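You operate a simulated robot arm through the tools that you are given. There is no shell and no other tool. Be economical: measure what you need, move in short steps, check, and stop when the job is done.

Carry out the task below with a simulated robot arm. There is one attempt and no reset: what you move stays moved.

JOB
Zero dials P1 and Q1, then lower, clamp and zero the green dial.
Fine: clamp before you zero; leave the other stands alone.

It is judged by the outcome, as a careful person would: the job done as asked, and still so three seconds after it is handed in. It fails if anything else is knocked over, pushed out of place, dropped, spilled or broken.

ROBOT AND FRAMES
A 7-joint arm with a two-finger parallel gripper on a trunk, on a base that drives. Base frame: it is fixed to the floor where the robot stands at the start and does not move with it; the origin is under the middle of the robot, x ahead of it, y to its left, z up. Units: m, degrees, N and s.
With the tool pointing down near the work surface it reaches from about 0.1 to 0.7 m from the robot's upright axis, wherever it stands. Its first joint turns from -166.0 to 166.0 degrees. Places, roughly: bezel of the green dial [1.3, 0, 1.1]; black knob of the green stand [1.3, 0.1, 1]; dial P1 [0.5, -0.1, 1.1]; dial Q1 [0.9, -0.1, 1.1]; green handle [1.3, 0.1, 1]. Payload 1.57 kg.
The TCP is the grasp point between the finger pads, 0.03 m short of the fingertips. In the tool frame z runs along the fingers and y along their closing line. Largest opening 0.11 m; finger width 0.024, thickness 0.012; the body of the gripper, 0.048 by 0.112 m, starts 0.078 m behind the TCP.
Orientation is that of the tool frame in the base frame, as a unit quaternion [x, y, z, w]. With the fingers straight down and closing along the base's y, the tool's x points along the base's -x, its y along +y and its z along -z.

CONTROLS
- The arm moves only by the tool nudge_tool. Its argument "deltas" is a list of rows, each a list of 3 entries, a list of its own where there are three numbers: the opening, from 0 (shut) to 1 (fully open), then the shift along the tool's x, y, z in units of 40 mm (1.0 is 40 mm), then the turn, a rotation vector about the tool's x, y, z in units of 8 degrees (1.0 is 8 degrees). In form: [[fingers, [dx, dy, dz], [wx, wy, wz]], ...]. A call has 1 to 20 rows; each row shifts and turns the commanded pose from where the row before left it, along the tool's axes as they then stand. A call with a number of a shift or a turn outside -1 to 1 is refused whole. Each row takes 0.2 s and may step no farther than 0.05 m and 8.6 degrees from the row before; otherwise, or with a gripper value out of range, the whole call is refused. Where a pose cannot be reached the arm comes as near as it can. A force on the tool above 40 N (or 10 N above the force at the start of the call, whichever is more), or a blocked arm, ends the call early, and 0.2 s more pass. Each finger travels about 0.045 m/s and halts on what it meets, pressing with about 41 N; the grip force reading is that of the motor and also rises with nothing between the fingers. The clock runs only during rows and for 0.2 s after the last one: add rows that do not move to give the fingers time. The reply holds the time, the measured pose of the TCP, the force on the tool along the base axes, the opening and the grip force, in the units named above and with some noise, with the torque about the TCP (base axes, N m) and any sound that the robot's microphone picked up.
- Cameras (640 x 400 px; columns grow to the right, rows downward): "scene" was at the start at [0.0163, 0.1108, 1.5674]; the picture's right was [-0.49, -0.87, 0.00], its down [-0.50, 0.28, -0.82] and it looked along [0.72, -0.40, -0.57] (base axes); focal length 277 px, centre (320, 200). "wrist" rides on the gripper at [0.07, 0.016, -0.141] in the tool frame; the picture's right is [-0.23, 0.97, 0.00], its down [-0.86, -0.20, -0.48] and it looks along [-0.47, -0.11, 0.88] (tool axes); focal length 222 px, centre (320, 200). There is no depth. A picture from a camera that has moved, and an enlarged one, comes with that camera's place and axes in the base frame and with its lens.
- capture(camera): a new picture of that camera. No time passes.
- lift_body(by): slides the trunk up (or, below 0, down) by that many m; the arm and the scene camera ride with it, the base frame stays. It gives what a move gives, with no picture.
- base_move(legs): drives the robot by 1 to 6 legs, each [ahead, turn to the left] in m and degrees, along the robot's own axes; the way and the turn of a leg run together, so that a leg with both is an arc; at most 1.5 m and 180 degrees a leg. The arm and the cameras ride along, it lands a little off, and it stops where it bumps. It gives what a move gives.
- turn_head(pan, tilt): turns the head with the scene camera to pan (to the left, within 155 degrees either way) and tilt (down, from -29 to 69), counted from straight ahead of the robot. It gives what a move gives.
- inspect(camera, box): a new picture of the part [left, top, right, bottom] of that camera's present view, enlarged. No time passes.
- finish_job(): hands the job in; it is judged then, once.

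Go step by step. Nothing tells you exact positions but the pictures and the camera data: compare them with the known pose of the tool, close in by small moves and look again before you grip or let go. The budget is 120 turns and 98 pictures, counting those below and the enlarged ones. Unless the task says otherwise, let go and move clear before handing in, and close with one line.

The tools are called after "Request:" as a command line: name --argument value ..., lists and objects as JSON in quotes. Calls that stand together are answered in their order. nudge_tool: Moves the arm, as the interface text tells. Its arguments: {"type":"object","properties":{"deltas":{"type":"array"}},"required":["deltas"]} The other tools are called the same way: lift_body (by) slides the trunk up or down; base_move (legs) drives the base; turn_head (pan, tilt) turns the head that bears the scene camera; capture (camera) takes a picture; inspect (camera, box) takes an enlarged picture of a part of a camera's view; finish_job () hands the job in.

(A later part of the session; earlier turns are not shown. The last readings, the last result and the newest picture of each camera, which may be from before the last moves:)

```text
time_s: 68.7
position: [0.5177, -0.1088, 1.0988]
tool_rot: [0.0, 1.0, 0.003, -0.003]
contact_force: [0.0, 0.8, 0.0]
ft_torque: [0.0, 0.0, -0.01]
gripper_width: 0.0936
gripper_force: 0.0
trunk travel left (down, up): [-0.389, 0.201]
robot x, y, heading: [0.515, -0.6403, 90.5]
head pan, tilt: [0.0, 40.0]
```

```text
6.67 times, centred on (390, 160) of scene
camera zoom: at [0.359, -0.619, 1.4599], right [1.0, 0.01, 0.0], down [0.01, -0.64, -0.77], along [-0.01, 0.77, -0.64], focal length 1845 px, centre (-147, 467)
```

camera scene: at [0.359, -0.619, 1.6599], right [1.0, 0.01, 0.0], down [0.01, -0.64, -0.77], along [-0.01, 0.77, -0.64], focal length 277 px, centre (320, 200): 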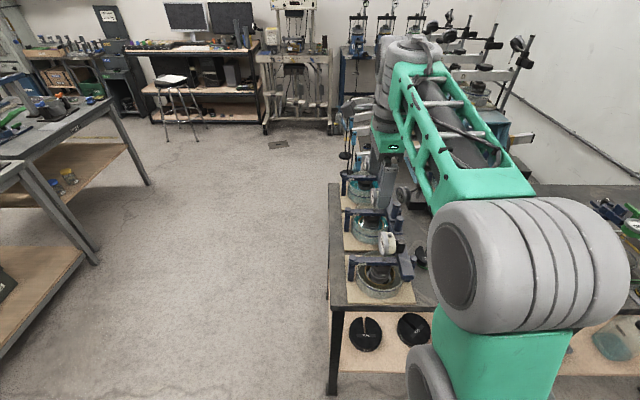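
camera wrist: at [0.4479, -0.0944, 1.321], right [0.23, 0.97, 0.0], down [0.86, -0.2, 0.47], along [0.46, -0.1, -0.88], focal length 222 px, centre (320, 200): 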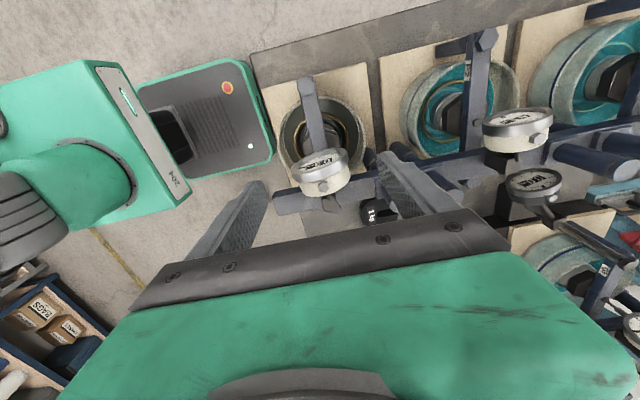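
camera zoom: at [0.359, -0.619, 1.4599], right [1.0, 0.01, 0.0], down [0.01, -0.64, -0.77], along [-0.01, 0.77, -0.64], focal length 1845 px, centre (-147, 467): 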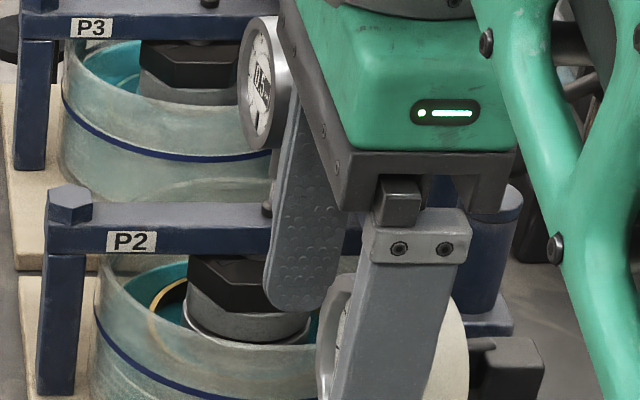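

The fingers straddle the bezel. Closing now.

Request:
nudge_tool --deltas '[[0.45, [0, 0, 0], [0, 0, 0]], [0.45, [0, 0, 0], [0, 0, 0]], [0.45, [0, 0, 0], [0, 0, 0]], [0.45, [0, 0, 0], [0, 0, 0]]]'

Request:
inspect --camera "wrist" --box '[220, 100, 420, 225]'

```text
time_s: 69.7
position: [0.5173, -0.1135, 1.0983]
tool_rot: [0.0, 1.0, 0.0, -0.003]
contact_force: [-0.1, -26.2, -6.5]
ft_torque: [-0.47, 0.3, -0.29]
gripper_width: 0.0663
gripper_force: 34.5
trunk travel left (down, up): [-0.389, 0.201]
robot x, y, heading: [0.5176, -0.643, 90.5]
head pan, tilt: [0.0, 40.0]
```

```text
3.20 times, centred on (320, 162) of wrist
camera zoom: at [0.4479, -0.0972, 1.2411], right [0.23, 0.97, 0.0], down [0.86, -0.2, 0.47], along [0.46, -0.11, -0.88], focal length 711 px, centre (320, 320)
```

zoom: 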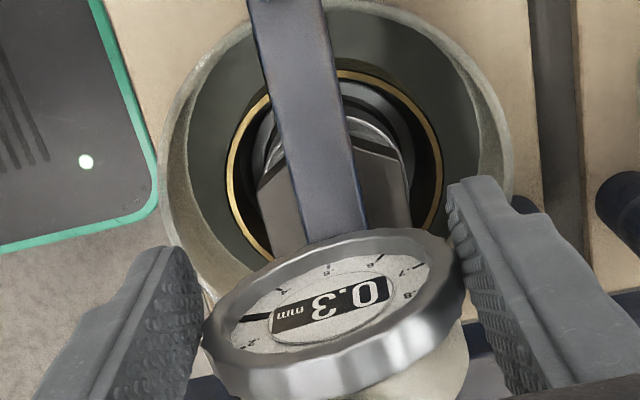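

Gripped at 66 mm, and the side force says the true centre is about 5 mm toward -y. I'll relieve that, then try a small swing of 16° and check that the bezel follows.

Request:
nudge_tool --deltas '[[0.45, [0, -0.14, 0], [0, 0, 0]], [0.45, [0, 0, 0], [0, 0, 0]]]'

Request:
nudge_tool --deltas '[[0.45, [0, -0.063, 0], [-1, 0, 0]], [0.45, [0, -0.063, 0], [-1, 0, 0]], [0.45, [0, 0, 0], [0, 0, 0]]]'

Request:
inspect --camera "wrist" --box '[220, 100, 420, 225]'

```text
time_s: 70.3
position: [0.5166, -0.1129, 1.0982]
tool_rot: [0.0, 1.0, 0.005, -0.003]
contact_force: [-0.6, 5.6, -1.7]
ft_torque: [0.18, -0.51, -0.19]
gripper_width: 0.0661
gripper_force: 44.9
trunk travel left (down, up): [-0.389, 0.201]
robot x, y, heading: [0.5183, -0.6427, 90.6]
head pan, tilt: [0.0, 40.0]
```

```text
time_s: 71.1
position: [0.5167, -0.119, 1.0982]
tool_rot: [0.001, 0.99, 0.143, -0.003]
contact_force: [-0.9, 16.5, 0.3]
ft_torque: [0.27, 0.22, 0.03]
gripper_width: 0.0659
gripper_force: 44.7
trunk travel left (down, up): [-0.389, 0.201]
robot x, y, heading: [0.5172, -0.643, 90.3]
head pan, tilt: [0.0, 40.0]
```

```text
3.20 times, centred on (320, 162) of wrist
camera zoom: at [0.4477, -0.1426, 1.2392], right [0.23, 0.93, 0.27], down [0.86, -0.33, 0.4], along [0.46, 0.14, -0.88], focal length 711 px, centre (320, 320)
```

zoom: 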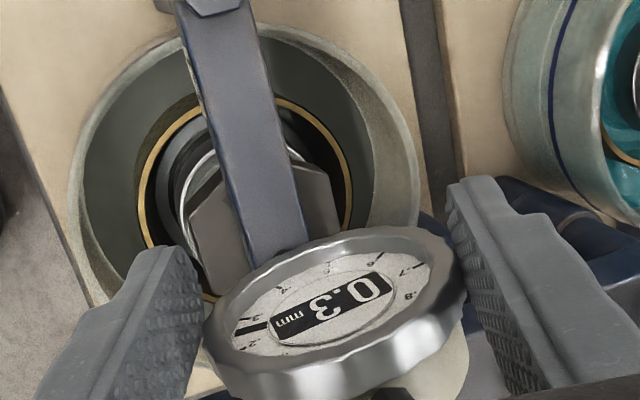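

The bezel follows: the needle now sits at about 0.26. I'll continue the stroke to about 44°.

Request:
nudge_tool --deltas '[[0.45, [0, -0.03, 0], [-1, 0, 0]], [0.45, [0, -0.063, 0], [-1, 0, 0]], [0.45, [0, -0.063, 0], [-1, 0, 0]], [0.45, [0, -0.03, 0], [-0.5, 0, 0]], [0.45, [0, 0, 0], [0, 0, 0]]]'

Request:
inspect --camera "wrist" --box '[220, 100, 420, 225]'

```text
time_s: 72.3
position: [0.517, -0.1253, 1.0939]
tool_rot: [0.001, 0.926, 0.377, -0.003]
contact_force: [-0.7, 11.9, 2.5]
ft_torque: [0.16, 0.5, 0.1]
gripper_width: 0.0657
gripper_force: 44.4
trunk travel left (down, up): [-0.389, 0.201]
robot x, y, heading: [0.5138, -0.6398, 90.5]
head pan, tilt: [0.0, 40.0]
```

```text
3.20 times, centred on (320, 162) of wrist
camera zoom: at [0.4474, -0.213, 1.2075], right [0.23, 0.7, 0.68], down [0.86, -0.48, 0.2], along [0.46, 0.53, -0.71], focal length 711 px, centre (320, 320)
```

zoom: 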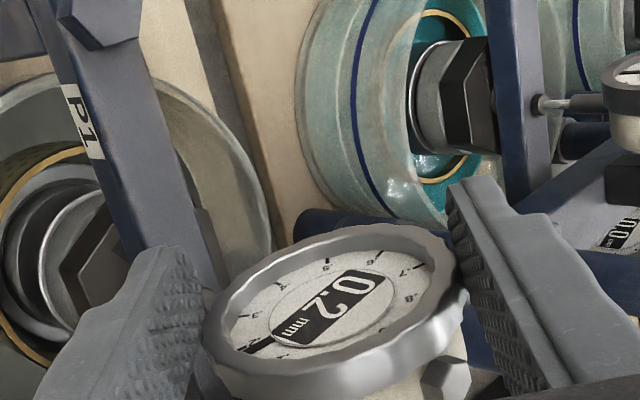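

The display now reads 0.2. I'll release, swing back and regrasp for the next stroke.

Request:
nudge_tool --deltas '[[0.75, [0, 0, 0], [0, 0, 0]], [0.75, [0, 0, 0], [0, 0, 0]], [0.75, [0, 0, 0], [0, 0, 0]], [0.75, [0, 0.06, 0], [1, 0, 0]], [0.75, [0, 0.06, 0], [1, 0, 0]], [0.75, [0, 0.06, 0], [1, 0, 0]], [0.75, [0, 0.06, 0], [1, 0, 0]], [0.75, [0, 0.06, 0], [1, 0, 0]], [0.75, [0, 0.03, 0], [0.5, 0, 0]], [0.75, [0, 0, 0], [0, 0, 0]]]'

Request:
inspect --camera "wrist" --box '[220, 100, 420, 225]'

```text
time_s: 74.5
position: [0.5198, -0.1145, 1.1006]
tool_rot: [0.0, 1.0, 0.018, 0.002]
contact_force: [-0.2, 0.2, 0.4]
ft_torque: [0.02, -0.03, 0.0]
gripper_width: 0.0822
gripper_force: 0.1
trunk travel left (down, up): [-0.389, 0.201]
robot x, y, heading: [0.5127, -0.6402, 90.6]
head pan, tilt: [0.0, 40.0]
```

```text
3.20 times, centred on (320, 162) of wrist
camera zoom: at [0.4486, -0.1037, 1.2427], right [0.23, 0.97, 0.04], down [0.85, -0.22, 0.47], along [0.47, -0.08, -0.88], focal length 711 px, centre (320, 320)
```

zoom: 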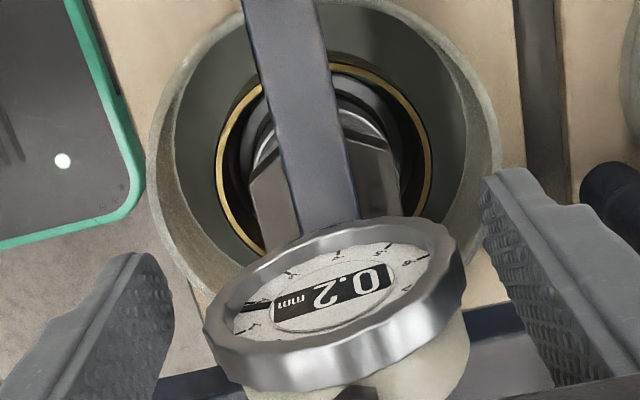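

Request:
nudge_tool --deltas '[[0.75, [0.06, 0.02, 0], [0, 0, 0]], [0.45, [0, 0, 0], [0, 0, 0]], [0.45, [0, 0, 0], [0, 0, 0]], [0.45, [0, 0, 0], [0, 0, 0]], [0.45, [0, -0.063, 0], [-1, 0, 0]], [0.45, [0, -0.063, 0], [-1, 0, 0]], [0.45, [0, -0.05, 0], [-1, 0, 0]], [0.45, [0, -0.05, 0], [-1, 0, 0]], [0.45, [0, -0.05, 0], [-1, 0, 0]], [0.45, [0, 0, 0], [0, 0, 0]]]'

Request:
inspect --camera "wrist" --box '[270, 150, 370, 225]'

```text
time_s: 76.7
position: [0.5132, -0.1248, 1.0974]
tool_rot: [0.0, 0.938, 0.345, -0.002]
contact_force: [-9.0, 2.6, 1.5]
ft_torque: [0.07, 0.43, 0.15]
gripper_width: 0.0596
gripper_force: 5.6
trunk travel left (down, up): [-0.389, 0.201]
robot x, y, heading: [0.5182, -0.6401, 90.3]
head pan, tilt: [0.0, 40.0]
```

```text
5.33 times, centred on (320, 188) of wrist
camera zoom: at [0.4436, -0.2041, 1.2167], right [0.23, 0.74, 0.63], down [0.86, -0.46, 0.23], along [0.46, 0.49, -0.74], focal length 1185 px, centre (320, 267)
```

zoom: 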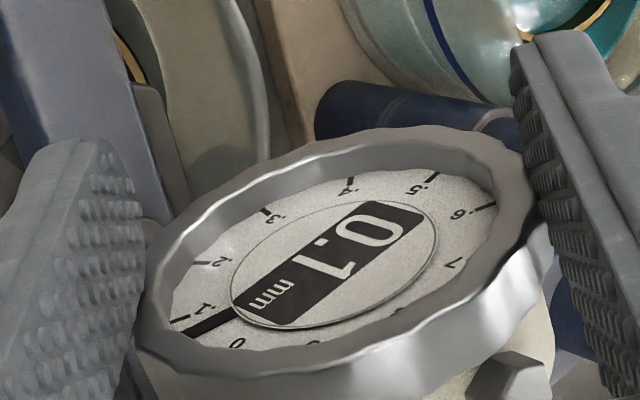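

The reading is about 0.08, but the fingers slid toward the front edge. I'll regrasp slightly deeper and finish the remaining ~28°.

Request:
nudge_tool --deltas '[[0.75, [0, 0, 0], [0, 0, 0]], [0.75, [0, 0, 0], [0, 0, 0]], [0.75, [0, 0, 0], [0, 0, 0]], [0.75, [0, 0.06, 0], [1, 0, 0]], [0.75, [0, 0.06, 0], [1, 0, 0]], [0.75, [0, 0.06, 0], [1, 0, 0]], [0.75, [0, 0.06, 0], [1, 0, 0]], [0.75, [0, 0.03, 0], [0.5, 0, 0]], [0.75, [0, 0, 0], [0, 0, 0]]]'

Request:
inspect --camera "wrist" --box '[240, 110, 400, 225]'

```text
time_s: 78.7
position: [0.5149, -0.1152, 1.1015]
tool_rot: [0.0, 0.999, 0.037, -0.002]
contact_force: [-0.3, -0.1, -0.1]
ft_torque: [-0.02, 0.03, 0.01]
gripper_width: 0.0826
gripper_force: 0.0
trunk travel left (down, up): [-0.389, 0.201]
robot x, y, heading: [0.5141, -0.6443, 90.3]
head pan, tilt: [0.0, 40.0]
```

```text
3.48 times, centred on (320, 168) of wrist
camera zoom: at [0.445, -0.1102, 1.2449], right [0.23, 0.97, 0.07], down [0.86, -0.23, 0.46], along [0.46, -0.04, -0.89], focal length 773 px, centre (320, 313)
```

zoom: 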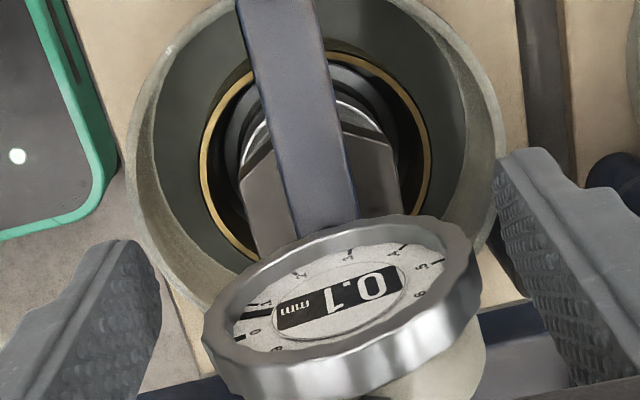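

Request:
nudge_tool --deltas '[[0.75, [-0.16, 0.04, 0.1], [0, 0, 0]], [0.45, [0, 0, 0], [0, 0, 0]], [0.45, [0, 0, 0], [0, 0, 0]], [0.45, [0, 0, 0], [0, 0, 0]], [0.45, [0, -0.055, 0], [-1, 0, 0]], [0.45, [0, -0.055, 0], [-1, 0, 0]], [0.45, [0, -0.055, 0], [-1, 0, 0]], [0.45, [0, 0, 0], [0, 0, 0]]]'

Request:
inspect --camera "wrist" --box '[270, 150, 370, 225]'

```text
time_s: 80.5
position: [0.5202, -0.1217, 1.0965]
tool_rot: [0.001, 0.97, 0.243, -0.004]
contact_force: [2.1, -11.8, -2.5]
ft_torque: [-0.18, -0.22, 0.22]
gripper_width: 0.0649
gripper_force: 44.7
trunk travel left (down, up): [-0.389, 0.201]
robot x, y, heading: [0.5172, -0.6436, 90.5]
head pan, tilt: [0.0, 40.0]
```

```text
5.33 times, centred on (320, 188) of wrist
camera zoom: at [0.4518, -0.1741, 1.2299], right [0.23, 0.86, 0.46], down [0.86, -0.4, 0.32], along [0.46, 0.32, -0.83], focal length 1185 px, centre (320, 267)
```

zoom: 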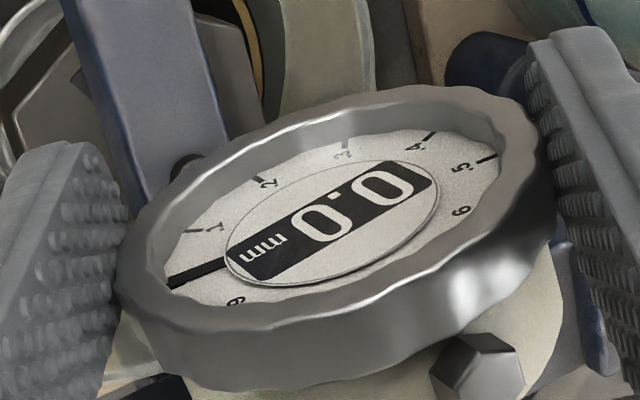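

The display reads 0.0 with the needle close to the 0 mark. I'll zoom in to check the fine alignment.

Request:
inspect --camera "wrist" --box '[292, 162, 368, 214]'

```text
7.69 times, centred on (330, 188) of wrist
camera zoom: at [0.4518, -0.1741, 1.2299], right [0.23, 0.86, 0.46], down [0.86, -0.4, 0.32], along [0.46, 0.32, -0.83], focal length 1709 px, centre (243, 292)
```

zoom: 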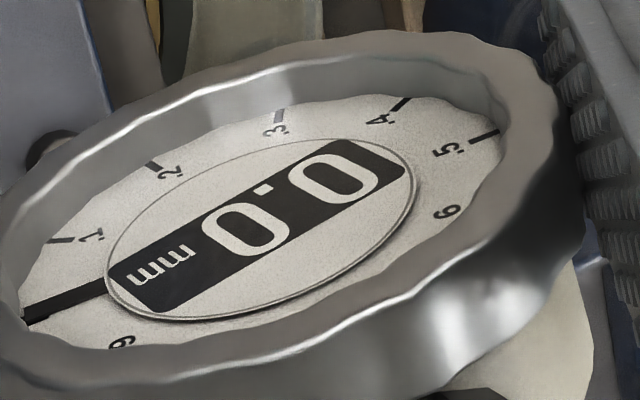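

The needle still reads about +0.012 (4–5° short), so I'll add that.

Request:
nudge_tool --deltas '[[0.45, [0, -0.03, 0], [-0.55, 0, 0]], [0.45, [0, 0, 0], [0, 0, 0]]]'

Request:
inspect --camera "wrist" --box '[292, 162, 368, 214]'

```text
time_s: 81.1
position: [0.5209, -0.1225, 1.0955]
tool_rot: [0.001, 0.96, 0.28, -0.004]
contact_force: [1.0, -15.5, -6.7]
ft_torque: [-0.27, 0.23, 0.06]
gripper_width: 0.0646
gripper_force: 45.0
trunk travel left (down, up): [-0.389, 0.201]
robot x, y, heading: [0.5165, -0.6377, 90.5]
head pan, tilt: [0.0, 40.0]
```

```text
7.69 times, centred on (330, 188) of wrist
camera zoom: at [0.4518, -0.1852, 1.2248], right [0.23, 0.82, 0.52], down [0.86, -0.43, 0.29], along [0.46, 0.38, -0.8], focal length 1709 px, centre (243, 292)
```

zoom: 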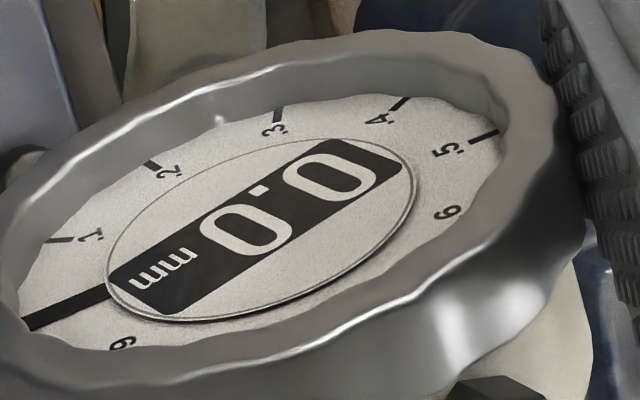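

The needle is now on 0. I'll release and retreat along the tool axis, then raise.

Request:
nudge_tool --deltas '[[0.8, [0, 0, 0], [0, 0, 0]], [0.8, [0, 0, 0], [0, 0, 0]], [0.8, [0, 0, 0], [0, 0, 0]], [0.8, [0, 0, -0.8], [0, 0, 0]], [0.8, [0, 0, -0.8], [0, 0, 0]], [0.8, [0, 0, -0.8], [0, 0, 0]]]'

Request:
lift_body --by 0.2

Request:
inspect --camera "wrist" --box '[270, 100, 420, 200]'

```text
time_s: 82.5
position: [0.5224, -0.1725, 1.1762]
tool_rot: [0.001, 0.96, 0.28, -0.003]
contact_force: [-1.0, 0.3, -1.1]
ft_torque: [-0.06, 0.01, -0.03]
gripper_width: 0.088
gripper_force: 0.1
trunk travel left (down, up): [-0.389, 0.201]
robot x, y, heading: [0.5136, -0.6397, 90.7]
head pan, tilt: [0.0, 40.0]
```

```text
time_s: 84.7
position: [0.5215, -0.173, 1.3773]
tool_rot: [0.001, 0.96, 0.282, -0.003]
contact_force: [0.4, -0.9, 0.4]
ft_torque: [0.0, 0.02, 0.0]
gripper_width: 0.0878
gripper_force: 0.1
trunk travel left (down, up): [-0.589, 0.001]
robot x, y, heading: [0.5169, -0.6419, 90.7]
head pan, tilt: [0.0, 40.0]
```

```text
4.00 times, centred on (345, 150) of wrist
camera zoom: at [0.4527, -0.2356, 1.5057], right [0.23, 0.82, 0.52], down [0.86, -0.43, 0.29], along [0.46, 0.38, -0.8], focal length 888 px, centre (220, 400)
```

zoom: 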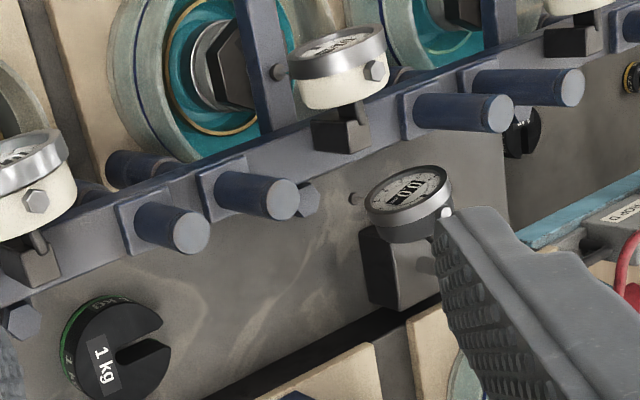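

P1 is done and clear. Now I'll drive about 0.41 m along +x to Q1's station.

Request:
base_move --legs '[[0, -90], [0.41, 0], [0, 89.5]]'

Request:
capture --camera "wrist"

Request:
capture --camera "scene"

```text
time_s: 94.8
position: [0.9286, -0.17, 1.3765]
tool_rot: [-0.003, 0.959, 0.282, -0.005]
contact_force: [0.6, -0.5, 0.0]
ft_torque: [-0.01, -0.02, 0.02]
gripper_width: 0.0879
gripper_force: 0.0
trunk travel left (down, up): [-0.589, 0.001]
robot x, y, heading: [0.9281, -0.6393, 91.0]
head pan, tilt: [0.0, 40.0]
```

```text
57 pictures are left
camera wrist: at [0.8604, -0.2321, 1.5057], right [0.22, 0.82, 0.52], down [0.86, -0.42, 0.29], along [0.46, 0.39, -0.8], focal length 222 px, centre (320, 200)
```

wrist: 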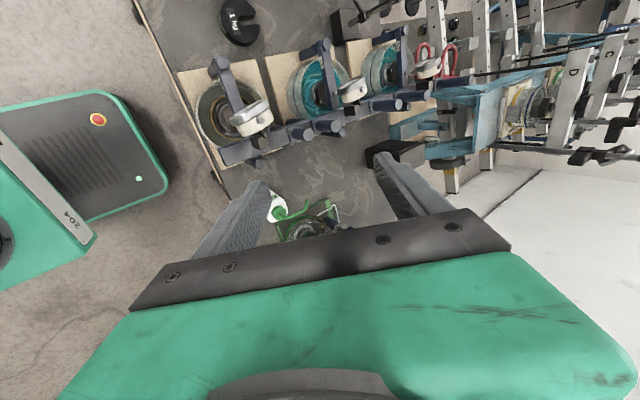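

```text
56 pictures are left
camera scene: at [0.7698, -0.6163, 1.6599], right [1.0, 0.02, 0.0], down [0.01, -0.64, -0.77], along [-0.01, 0.77, -0.64], focal length 277 px, centre (320, 200)
```

scene: 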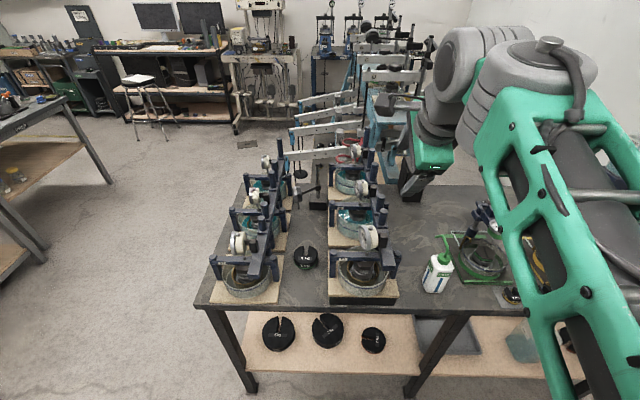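

Request:
inspect --camera "scene" --box '[345, 215, 395, 260]'

Request:
inspect --camera "scene" --box '[215, 222, 265, 267]'

Request:
inspect --camera "wrist" --box '[190, 50, 310, 170]'

```text
8.89 times, centred on (370, 238) of scene
camera zoom: at [0.7698, -0.6163, 1.6599], right [1.0, 0.02, 0.0], down [0.01, -0.64, -0.77], along [-0.01, 0.77, -0.64], focal length 2459 px, centre (-124, -133)
```

zoom: 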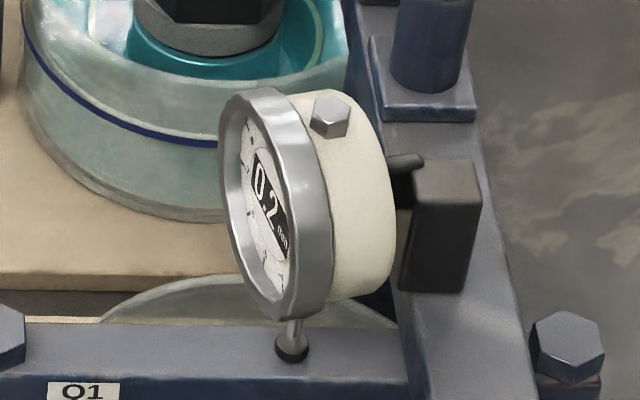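

```text
8.89 times, centred on (240, 244) of scene
camera zoom: at [0.7698, -0.6163, 1.6599], right [1.0, 0.02, 0.0], down [0.01, -0.64, -0.77], along [-0.01, 0.77, -0.64], focal length 2459 px, centre (1031, -196)
```

zoom: 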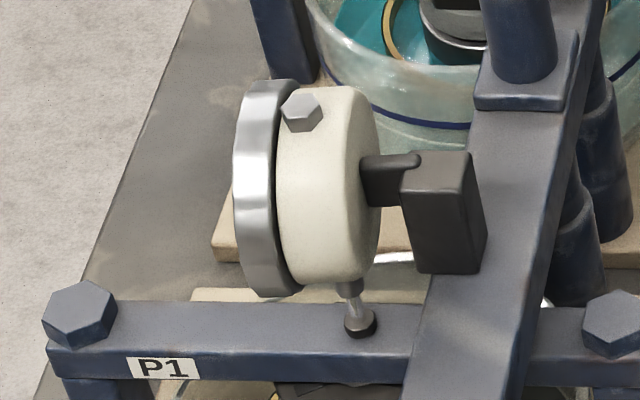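

```text
3.33 times, centred on (250, 110) of wrist
camera zoom: at [0.8604, -0.2321, 1.5057], right [0.22, 0.82, 0.52], down [0.86, -0.42, 0.29], along [0.46, 0.39, -0.8], focal length 740 px, centre (553, 500)
```

zoom: 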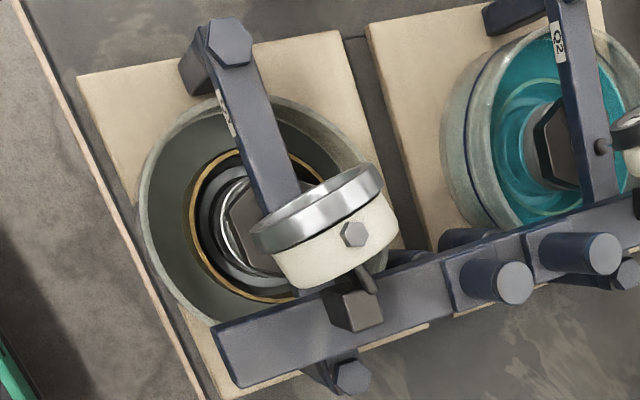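

Q1's bezel is near (0.881, -0.125, 1.122), a bit higher than P1. I'll align vertically over it at a safe height and then descend.

Request:
nudge_tool --deltas '[[0.8, [0, 0, 0], [1, 0, 0]], [0.8, [0, 0, 0], [1, 0, 0]], [0.8, [0, 0, 0], [1, 0, 0]], [0.8, [0, 0, 0], [1, 0, 0]], [0.8, [0, 0, 0], [0.1, 0, 0]], [0.8, [0.62, 0.56, 0], [0, 0, 0]], [0.8, [0.62, 0.56, 0], [0, 0, 0]], [0.8, [0, 0, 0.7], [0, 0, 0]], [0.8, [0, 0, 0], [0, 0, 0]]]'

Request:
lift_body --by -0.1

Request:
capture --camera "wrist"

Request:
inspect --camera "scene" --box '[320, 130, 420, 230]'

```text
time_s: 96.8
position: [0.8786, -0.1246, 1.3471]
tool_rot: [-0.004, 1.0, -0.001, -0.004]
contact_force: [-0.2, 0.5, -0.6]
ft_torque: [0.03, -0.02, -0.01]
gripper_width: 0.088
gripper_force: 0.0
trunk travel left (down, up): [-0.589, 0.001]
robot x, y, heading: [0.9239, -0.6335, 91.0]
head pan, tilt: [0.0, 40.0]
```

```text
time_s: 98.2
position: [0.8791, -0.1247, 1.2488]
tool_rot: [-0.004, 1.0, -0.001, -0.003]
contact_force: [0.4, -0.5, 0.1]
ft_torque: [0.0, 0.0, -0.04]
gripper_width: 0.0879
gripper_force: 0.0
trunk travel left (down, up): [-0.489, 0.101]
robot x, y, heading: [0.9248, -0.6397, 91.1]
head pan, tilt: [0.0, 40.0]
```

```text
52 pictures are left
camera wrist: at [0.8097, -0.1091, 1.3907], right [0.22, 0.98, 0.0], down [0.86, -0.19, 0.47], along [0.46, -0.11, -0.88], focal length 222 px, centre (320, 200)
```

wrist: 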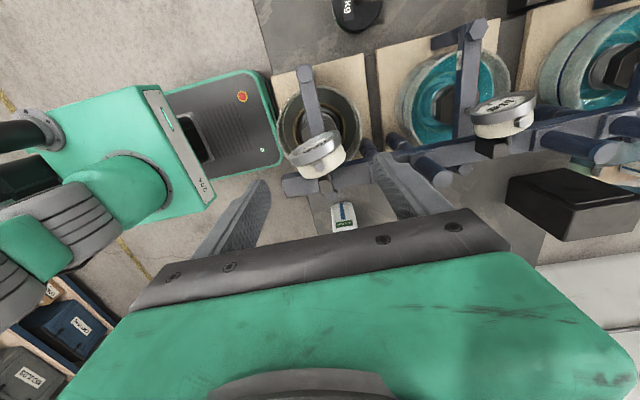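

```text
4.00 times, centred on (370, 180) of scene
camera zoom: at [0.7699, -0.6163, 1.5599], right [1.0, 0.02, 0.0], down [0.01, -0.64, -0.77], along [-0.01, 0.77, -0.64], focal length 1107 px, centre (120, 280)
```

zoom: 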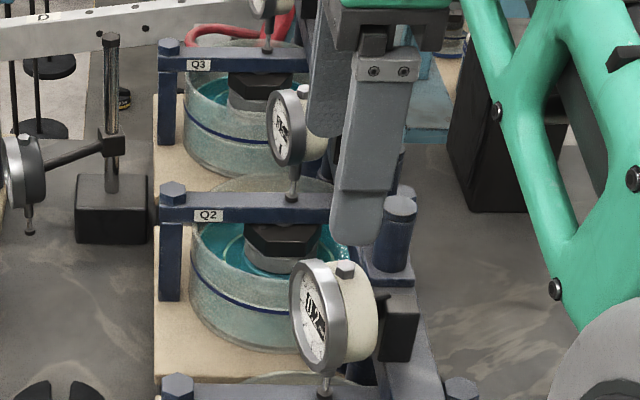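

Request:
nudge_tool --deltas '[[0.8, [0, -0.06, 0], [0, 0, 0]]]'

Request:
lift_body --by -0.107

Request:
inspect --camera "wrist" --box '[220, 100, 420, 225]'

Request:
inspect --camera "scene" --box '[330, 140, 400, 200]'

```text
time_s: 98.6
position: [0.8791, -0.1281, 1.2476]
tool_rot: [-0.004, 1.0, -0.002, -0.003]
contact_force: [0.0, 0.2, 0.5]
ft_torque: [0.01, -0.01, 0.01]
gripper_width: 0.0879
gripper_force: 0.1
trunk travel left (down, up): [-0.489, 0.101]
robot x, y, heading: [0.9231, -0.6373, 91.1]
head pan, tilt: [0.0, 40.0]
```

```text
time_s: 100.0
position: [0.88, -0.1266, 1.1406]
tool_rot: [-0.005, 1.0, 0.0, -0.004]
contact_force: [0.4, -0.7, -0.2]
ft_torque: [-0.03, 0.01, 0.02]
gripper_width: 0.088
gripper_force: 0.1
trunk travel left (down, up): [-0.382, 0.208]
robot x, y, heading: [0.9261, -0.6371, 91.3]
head pan, tilt: [0.0, 40.0]
```

```text
3.20 times, centred on (320, 162) of wrist
camera zoom: at [0.8098, -0.1115, 1.2837], right [0.22, 0.98, 0.0], down [0.86, -0.19, 0.47], along [0.46, -0.11, -0.88], focal length 711 px, centre (320, 320)
```

zoom: 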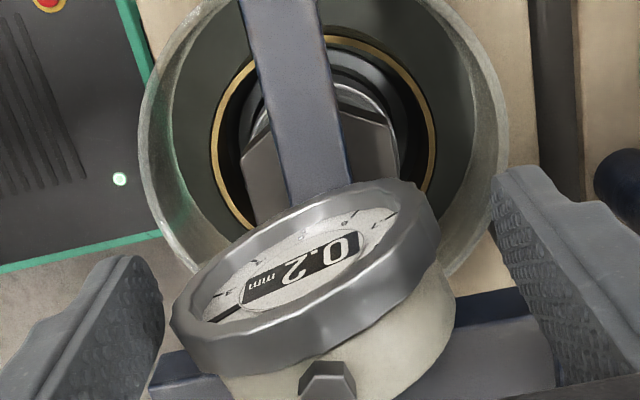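

```text
6.67 times, centred on (365, 170) of scene
camera zoom: at [0.7699, -0.6163, 1.453], right [1.0, 0.02, 0.0], down [0.01, -0.64, -0.77], along [-0.01, 0.77, -0.64], focal length 1845 px, centre (20, 400)
```

zoom: 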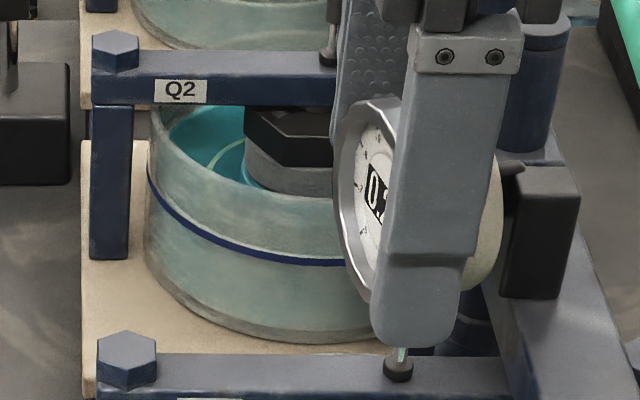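

The dial's centre is about 8 mm toward -y of the fingers' midpoint. I'll shift and close.

Request:
nudge_tool --deltas '[[0.8, [0.04, -0.19, 0], [0, 0, 0]], [0.45, [0, 0, 0], [0, 0, 0]], [0.45, [0, 0, 0], [0, 0, 0]], [0.45, [0, 0, 0], [0, 0, 0]], [0.45, [0, 0, 0], [0, 0, 0]]]'

Request:
inspect --camera "wrist" --box '[270, 130, 370, 205]'

```text
time_s: 101.2
position: [0.8763, -0.1324, 1.1413]
tool_rot: [-0.004, 1.0, 0.0, -0.003]
contact_force: [0.1, 22.7, 11.5]
ft_torque: [0.68, -0.13, 0.31]
gripper_width: 0.0696
gripper_force: 11.5
trunk travel left (down, up): [-0.382, 0.208]
robot x, y, heading: [0.9268, -0.6398, 90.9]
head pan, tilt: [0.0, 40.0]
```

```text
5.33 times, centred on (320, 168) of wrist
camera zoom: at [0.8083, -0.117, 1.2835], right [0.22, 0.98, 0.0], down [0.86, -0.19, 0.47], along [0.46, -0.1, -0.88], focal length 1185 px, centre (320, 373)
```

zoom: 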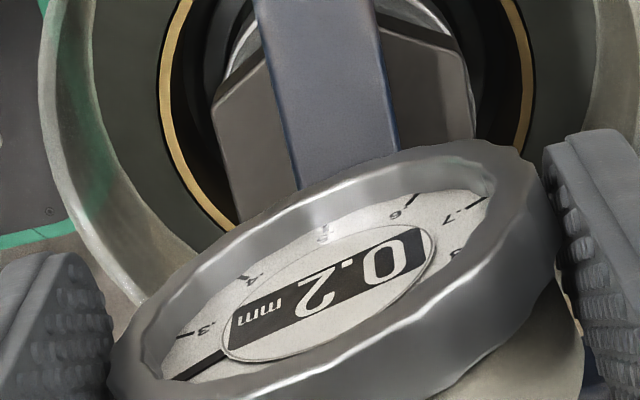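

I overcorrected and the +y finger is pushing, so I'll shift back 4 mm while holding the close.

Request:
nudge_tool --deltas '[[0.45, [0, 0.1, 0], [0, 0, 0]], [0.45, [0, 0, 0], [0, 0, 0]], [0.45, [0, 0, 0], [0, 0, 0]]]'

```text
time_s: 102.0
position: [0.877, -0.1312, 1.1423]
tool_rot: [-0.004, 1.0, -0.002, -0.003]
contact_force: [0.6, 6.7, 12.1]
ft_torque: [0.46, -0.01, 0.18]
gripper_width: 0.0669
gripper_force: 9.3
trunk travel left (down, up): [-0.382, 0.208]
robot x, y, heading: [0.9312, -0.6352, 91.2]
head pan, tilt: [0.0, 40.0]
```

An upward force with weak grip suggests I'm holding above the bezel's widest point. I'll open a bit, lower 8 mm and close again.

Request:
nudge_tool --deltas '[[0.72, [0, 0, 0], [0, 0, 0]], [0.72, [0, 0, 0.2], [0, 0, 0]], [0.45, [0, 0, 0], [0, 0, 0]], [0.45, [0, 0, 0], [0, 0, 0]], [0.45, [0, 0, 0], [0, 0, 0]], [0.45, [0, 0, 0], [0, 0, 0]]]'

Request:
inspect --camera "wrist" --box '[220, 100, 420, 225]'

Request:
inspect --camera "scene" --box '[330, 140, 400, 200]'

```text
time_s: 103.4
position: [0.8776, -0.131, 1.1322]
tool_rot: [-0.003, 1.0, -0.002, -0.004]
contact_force: [-0.5, -5.0, -7.2]
ft_torque: [-0.2, -0.03, 0.11]
gripper_width: 0.067
gripper_force: 9.6
trunk travel left (down, up): [-0.382, 0.208]
robot x, y, heading: [0.9298, -0.6348, 90.5]
head pan, tilt: [0.0, 40.0]
```

```text
3.20 times, centred on (320, 162) of wrist
camera zoom: at [0.8078, -0.115, 1.2744], right [0.22, 0.98, -0.01], down [0.86, -0.19, 0.47], along [0.46, -0.11, -0.88], focal length 711 px, centre (320, 320)
```

zoom: 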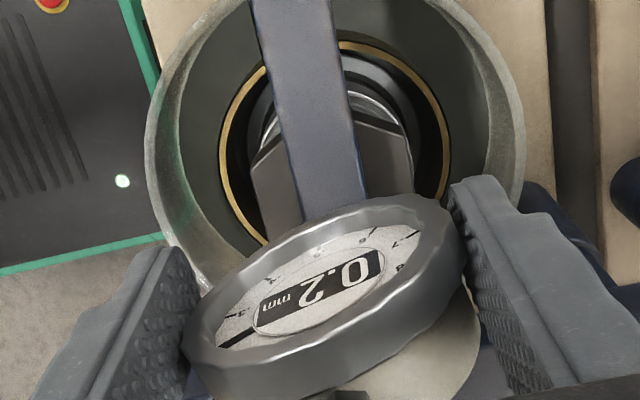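

```text
6.67 times, centred on (365, 170) of scene
camera zoom: at [0.7698, -0.6164, 1.4528], right [1.0, 0.02, 0.0], down [0.01, -0.64, -0.77], along [-0.01, 0.77, -0.64], focal length 1845 px, centre (20, 400)
```

zoom: 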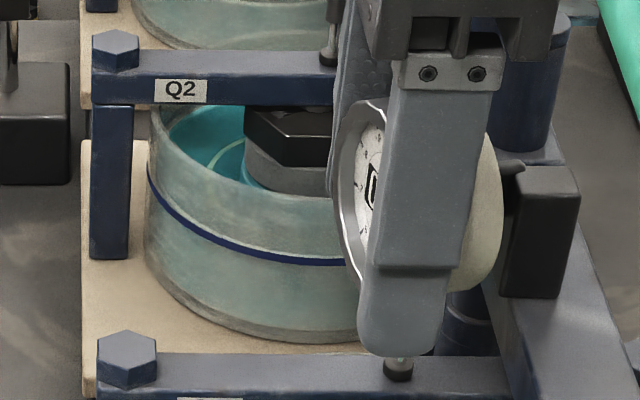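

Q1's dial is yawed about 12° toward -y, so the pads only grip its corners. I'll open, yaw the tool to match and check.

Request:
nudge_tool --deltas '[[0.8, [0, 0, 0], [0, 0, 0]], [0.8, [0, 0, 0], [0, 0, 0]], [0.8, [0, 0, -0.08], [0, 0, -0.8]], [0.8, [0, 0, 0], [0, 0, -0.75]], [0.8, [0, 0, 0], [0, 0, 0]]]'

Request:
inspect --camera "wrist" --box '[220, 100, 420, 225]'

```text
time_s: 104.6
position: [0.8782, -0.1294, 1.1362]
tool_rot: [-0.112, 0.994, 0.0, -0.004]
contact_force: [-0.6, -0.9, 0.8]
ft_torque: [-0.02, 0.0, 0.05]
gripper_width: 0.0881
gripper_force: 0.1
trunk travel left (down, up): [-0.382, 0.208]
robot x, y, heading: [0.924, -0.6388, 91.1]
head pan, tilt: [0.0, 40.0]
```

```text
3.20 times, centred on (320, 162) of wrist
camera zoom: at [0.8063, -0.1301, 1.2786], right [0.0, 1.0, 0.0], down [0.88, 0.0, 0.47], along [0.47, 0.0, -0.88], focal length 711 px, centre (320, 320)
```

zoom: 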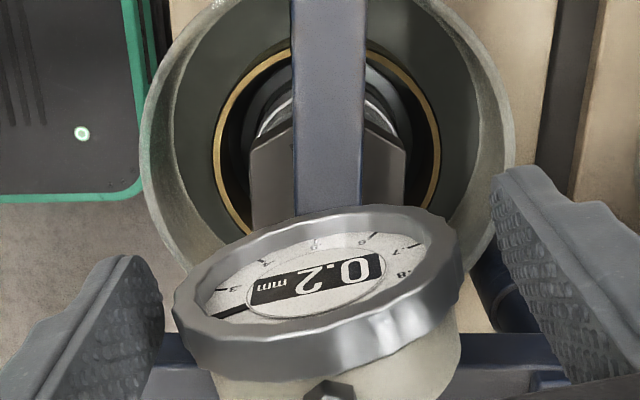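

Request:
nudge_tool --deltas '[[0.8, [0, -0.06, 0], [0, 0, 0]], [0.45, [0, 0, 0], [0, 0, 0]], [0.45, [0, 0, 0], [0, 0, 0]], [0.45, [0, 0, 0], [0, 0, 0]], [0.45, [0, 0, 0], [0, 0, 0]]]'

Request:
inspect --camera "wrist" --box '[220, 100, 420, 225]'

```text
time_s: 105.8
position: [0.8768, -0.1307, 1.1353]
tool_rot: [-0.112, 0.994, 0.0, -0.004]
contact_force: [-1.9, 14.4, 3.5]
ft_torque: [0.12, -0.05, 0.17]
gripper_width: 0.0658
gripper_force: 38.0
trunk travel left (down, up): [-0.382, 0.208]
robot x, y, heading: [0.9208, -0.6382, 91.2]
head pan, tilt: [0.0, 40.0]
```

```text
3.20 times, centred on (320, 162) of wrist
camera zoom: at [0.8064, -0.1309, 1.2783], right [0.0, 1.0, 0.0], down [0.88, 0.0, 0.47], along [0.47, 0.0, -0.88], focal length 711 px, centre (320, 320)
```

zoom: 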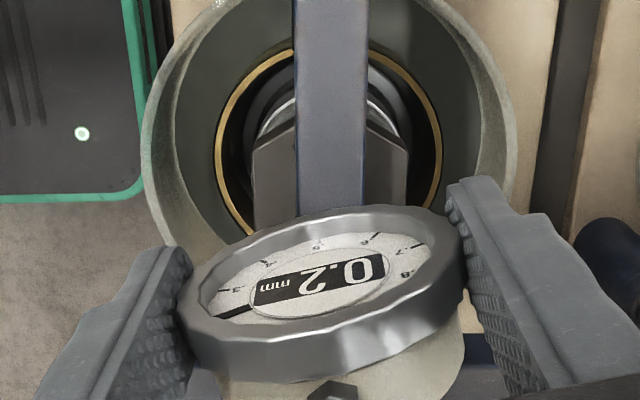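

Solid grip now (65.8 mm, 38 N). First stroke of 40°.

Request:
nudge_tool --deltas '[[0.45, [0, -0.01, 0], [-1, 0, 0]], [0.45, [0, -0.045, 0], [-1, 0, 0]], [0.45, [0, -0.045, 0], [-1, 0, 0]], [0.45, [0, -0.045, 0], [-1, 0, 0]], [0.45, [0, -0.045, 0], [-1, 0, 0]], [0.45, [0, 0, 0], [0, 0, 0]]]'

Request:
inspect --camera "wrist" --box '[270, 150, 370, 225]'

```text
time_s: 107.1
position: [0.8755, -0.1539, 1.1798]
tool_rot: [-0.1, 0.942, 0.318, -0.035]
contact_force: [17.0, -33.8, 7.0]
ft_torque: [-1.6, -0.77, -0.01]
gripper_width: 0.0716
gripper_force: 12.1
out of reach, approached as far as the arm can: row 2, 3, 5
trunk travel left (down, up): [-0.382, 0.208]
robot x, y, heading: [0.9239, -0.6411, 90.5]
head pan, tilt: [0.0, 40.0]
stopped in row 6: the force on the tool passed its limit (the readings are from after the stop); the commanded pose is now the measured one
```

```text
5.33 times, centred on (320, 188) of wrist
camera zoom: at [0.822, -0.2393, 1.3028], right [0.06, 0.81, 0.59], down [0.93, -0.26, 0.26], along [0.36, 0.53, -0.77], focal length 1185 px, centre (320, 267)
```

zoom: 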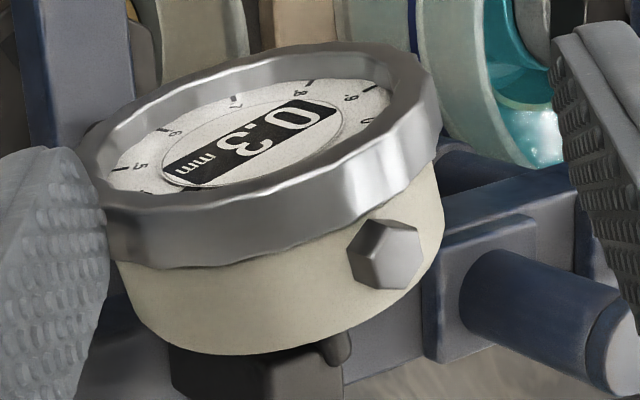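

The arm lost its posture mid-stroke and slid upward off the bezel. I'll release, back off along the tool axis and check the dial.

Request:
nudge_tool --deltas '[[0.9, [0, 0, 0], [0, 0, 0]], [0.9, [0, 0, 0], [0, 0, 0]], [0.9, [0, 0, 0], [0, 0, 0]], [0.9, [0, 0, -0.7], [0, 0, 0]]]'

Request:
capture --camera "wrist"

Request:
capture --camera "scene"

```text
time_s: 108.1
position: [0.8765, -0.1635, 1.1982]
tool_rot: [-0.103, 0.943, 0.313, -0.034]
contact_force: [-0.3, 0.4, 1.1]
ft_torque: [0.01, 0.02, -0.03]
gripper_width: 0.0993
gripper_force: 0.0
trunk travel left (down, up): [-0.382, 0.208]
robot x, y, heading: [0.9285, -0.6388, 90.8]
head pan, tilt: [0.0, 40.0]
```

```text
42 pictures are left
camera wrist: at [0.8227, -0.2499, 1.3218], right [0.05, 0.81, 0.58], down [0.93, -0.25, 0.26], along [0.36, 0.53, -0.77], focal length 222 px, centre (320, 200)
```

wrist: 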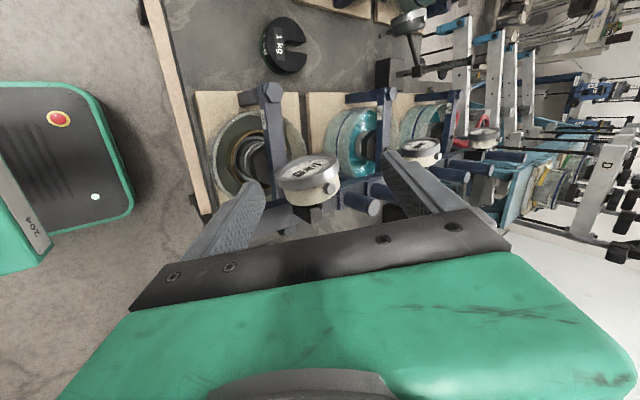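

```text
41 pictures are left
camera scene: at [0.77, -0.6157, 1.4529], right [1.0, 0.01, 0.0], down [0.01, -0.64, -0.77], along [-0.01, 0.77, -0.64], focal length 277 px, centre (320, 200)
```

scene: 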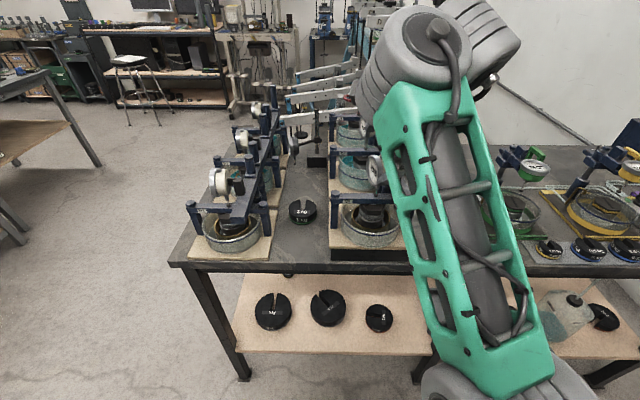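

The dial still looks properly mounted. I'll raise clear, then re-station the robot yawed 12° so I can reuse P1's good posture.

Request:
lift_body --by 0.208

Request:
base_move --legs '[[0, -90], [0.068, 0], [0, 101.8]]'

Request:
nudge_tool --deltas '[[0.9, [0, 0, 0], [1, 0, 0]], [0.9, [0, 0, 0], [1, 0, 0]], [0.9, [0, 0, 0], [1, 0, 0]], [0.9, [0, 0, 0], [1, 0, 0]], [0.9, [0, 0, 0], [0.7, 0, 0]]]'

```text
time_s: 110.4
position: [0.8757, -0.1649, 1.4044]
tool_rot: [-0.102, 0.943, 0.314, -0.035]
contact_force: [0.1, -0.1, -0.5]
ft_torque: [0.03, 0.04, -0.01]
gripper_width: 0.0988
gripper_force: 0.0
trunk travel left (down, up): [-0.59, 0.0]
robot x, y, heading: [0.9229, -0.6348, 91.0]
head pan, tilt: [0.0, 40.0]
```

```text
time_s: 119.5
position: [0.8517, -0.1832, 1.4049]
tool_rot: [-0.196, 0.928, 0.309, -0.066]
contact_force: [0.7, 0.0, 0.8]
ft_torque: [0.02, -0.01, 0.0]
gripper_width: 0.0988
gripper_force: 0.2
trunk travel left (down, up): [-0.59, 0.0]
robot x, y, heading: [0.9932, -0.6371, 102.3]
head pan, tilt: [0.0, 40.0]
```

```text
time_s: 120.7
position: [0.8484, -0.1799, 1.4144]
tool_rot: [-0.207, 0.978, 0.026, -0.01]
contact_force: [-0.3, -0.1, 0.3]
ft_torque: [0.04, 0.03, 0.0]
gripper_width: 0.099
gripper_force: 0.0
out of reach, approached as far as the arm can: row 3
trunk travel left (down, up): [-0.59, 0.0]
robot x, y, heading: [0.9924, -0.6369, 102.4]
head pan, tilt: [0.0, 40.0]
```

Request:
nudge_tool --deltas '[[0.9, [0, 0, 0], [0.35, 0, 0.75]], [0.9, [0, 0, 0], [0, 0, 0.7]], [0.9, [-0.5, 0.5, 0.3], [0, 0, 0]], [0.9, [-0.5, 0.5, 0.3], [0, 0, 0]], [0.9, [0, 0, 0.6], [0, 0, 0]], [0.9, [0, 0, 0.6], [0, 0, 0]], [0.9, [0, 0, 0.4], [0, 0, 0]]]'

Request:
capture --camera "scene"

```text
time_s: 122.2
position: [0.876, -0.1301, 1.3238]
tool_rot: [-0.108, 0.994, 0.003, -0.008]
contact_force: [-0.8, -0.2, 0.2]
ft_torque: [0.03, 0.04, 0.01]
gripper_width: 0.099
gripper_force: 0.1
trunk travel left (down, up): [-0.59, 0.0]
robot x, y, heading: [0.9954, -0.638, 102.2]
head pan, tilt: [0.0, 40.0]
```

```text
40 pictures are left
camera scene: at [0.8364, -0.6461, 1.6606], right [0.98, 0.21, 0.0], down [0.14, -0.63, -0.77], along [-0.16, 0.75, -0.64], focal length 277 px, centre (320, 200)
```

scene: 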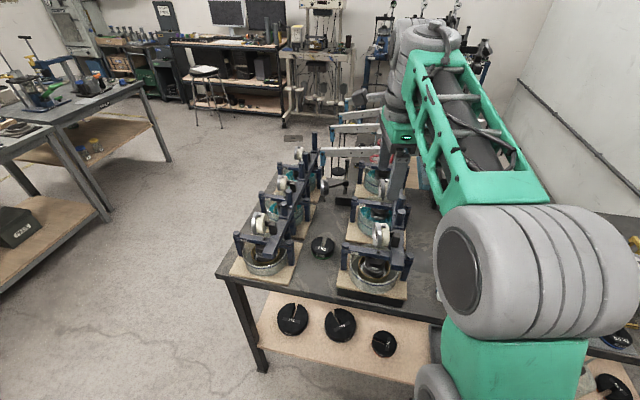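

The good posture is back. I'll dry-run the swing up here before going down.

Request:
nudge_tool --deltas '[[0.8, [0, 0, 0.5], [0, 0, 0]], [0.8, [0, -0.05, 0], [-1, 0, 0]], [0.8, [0, -0.05, 0], [-1, 0, 0]], [0.8, [0, -0.05, 0], [-1, 0, 0]], [0.8, [0, -0.05, 0], [-1, 0, 0]], [0.8, [0, -0.05, 0], [-1, 0, 0]], [0.8, [0, -0.05, 0], [-1, 0, 0]], [0.8, [0, 0.05, 0], [1, 0, 0]], [0.8, [0, 0.05, 0], [1, 0, 0]], [0.8, [0, 0.05, 0], [1, 0, 0]], [0.8, [0, 0.05, 0], [1, 0, 0]], [0.8, [0, 0.05, 0], [1, 0, 0]], [0.8, [0, 0.05, 0], [1, 0, 0]], [0.8, [0, 0, 0], [0, 0, 0]]]'

Request:
inspect --camera "scene" --box '[360, 215, 410, 255]'

Request:
inspect --camera "wrist" --box '[255, 90, 385, 190]'

```text
time_s: 125.2
position: [0.8431, -0.1397, 1.4182]
tool_rot: [-0.108, 0.994, 0.001, -0.008]
contact_force: [0.0, -0.5, 0.9]
ft_torque: [-0.02, 0.0, -0.03]
gripper_width: 0.0879
gripper_force: 0.0
out of reach, approached as far as the arm can: row 5, 6, 7, 11, 13
trunk travel left (down, up): [-0.59, 0.0]
robot x, y, heading: [0.9957, -0.6368, 102.1]
head pan, tilt: [0.0, 40.0]
```

```text
10.00 times, centred on (385, 235) of scene
camera zoom: at [0.8368, -0.6457, 1.6606], right [0.98, 0.21, 0.0], down [0.14, -0.63, -0.77], along [-0.16, 0.75, -0.64], focal length 2767 px, centre (-330, -150)
```

zoom: 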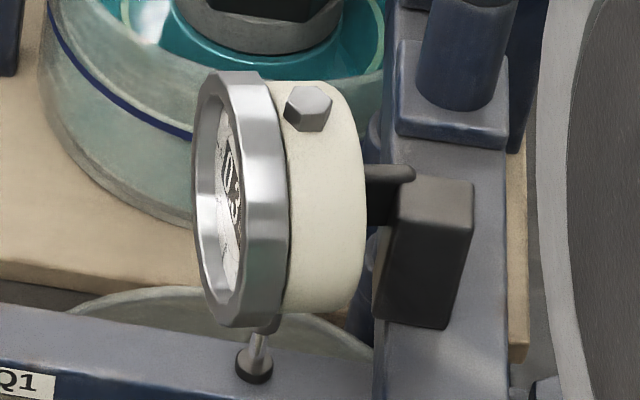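

```text
4.00 times, centred on (320, 140) of wrist
camera zoom: at [0.7732, -0.14, 1.5609], right [0.01, 1.0, 0.0], down [0.88, -0.01, 0.47], along [0.47, 0.0, -0.88], focal length 888 px, centre (320, 440)
```

zoom: 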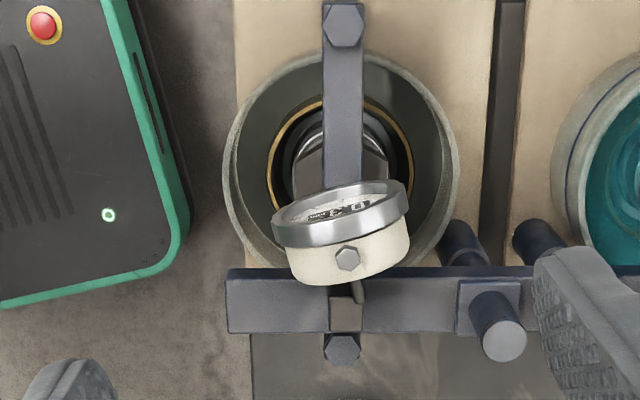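

Good that I tested: it lost the posture beyond about 32°. I'll try strokes from -16° to +24° instead, a little lower, again as a dry run.

Request:
nudge_tool --deltas '[[0.8, [-0.45, 0, 0.5], [0, 0, 0]], [0.8, [-0.45, 0, 0.5], [0, 0, 0]], [0.8, [0, 0, 0.8], [0, 0, 0]], [0.8, [0, 0, 0.8], [0, 0, 0]], [0.8, [0, 0, 0.7], [0, 0, 0]]]'

Request:
nudge_tool --deltas '[[0.8, [0, 0.05, 0], [1, 0, 0]], [0.8, [0, 0.05, 0], [1, 0, 0]], [0.8, [0, -0.05, 0], [-1, 0, 0]], [0.8, [0, -0.05, 0], [-1, 0, 0]], [0.8, [0, -0.05, 0], [-1, 0, 0]], [0.8, [0, -0.05, 0], [-1, 0, 0]], [0.8, [0, -0.05, 0], [-1, 0, 0]], [0.8, [0, 0, 0], [0, 0, 0]]]'

```text
time_s: 126.5
position: [0.8747, -0.1315, 1.2855]
tool_rot: [-0.109, 0.994, 0.002, -0.006]
contact_force: [-0.4, -0.4, 0.0]
ft_torque: [0.02, 0.02, 0.0]
gripper_width: 0.0883
gripper_force: 0.0
trunk travel left (down, up): [-0.59, 0.0]
robot x, y, heading: [0.9914, -0.6377, 102.5]
head pan, tilt: [0.0, 40.0]
```

```text
time_s: 128.2
position: [0.8777, -0.139, 1.2855]
tool_rot: [-0.104, 0.972, 0.21, -0.03]
contact_force: [-0.5, 0.4, -0.4]
ft_torque: [0.0, -0.01, -0.02]
gripper_width: 0.0882
gripper_force: 0.1
trunk travel left (down, up): [-0.59, 0.0]
robot x, y, heading: [0.9946, -0.6385, 102.4]
head pan, tilt: [0.0, 40.0]
```

Request:
nudge_tool --deltas '[[0.8, [0, -0.05, 0], [-1, 0, 0]], [0.8, [0, -0.05, 0], [-1, 0, 0]], [0.8, [0, -0.05, 0], [-1, 0, 0]], [0.8, [0, 0.05, 0], [1, 0, 0]], [0.8, [0, 0.05, 0], [1, 0, 0]], [0.8, [0, 0.05, 0], [1, 0, 0]], [0.8, [0, 0.05, 0], [1, 0, 0]], [0.8, [0, 0.05, 0], [1, 0, 0]], [0.8, [0, 0.05, 0], [1, 0, 0]], [0.8, [0, 0, 0], [0, 0, 0]]]'

```text
time_s: 130.4
position: [0.8363, -0.1281, 1.43]
tool_rot: [-0.107, 0.993, 0.036, -0.011]
contact_force: [0.2, -0.5, 0.2]
ft_torque: [-0.03, -0.01, -0.03]
gripper_width: 0.0878
gripper_force: 0.0
out of reach, approached as far as the arm can: row 1, 2, 3, 7, 9
trunk travel left (down, up): [-0.59, 0.0]
robot x, y, heading: [0.989, -0.6398, 102.1]
head pan, tilt: [0.0, 40.0]
```

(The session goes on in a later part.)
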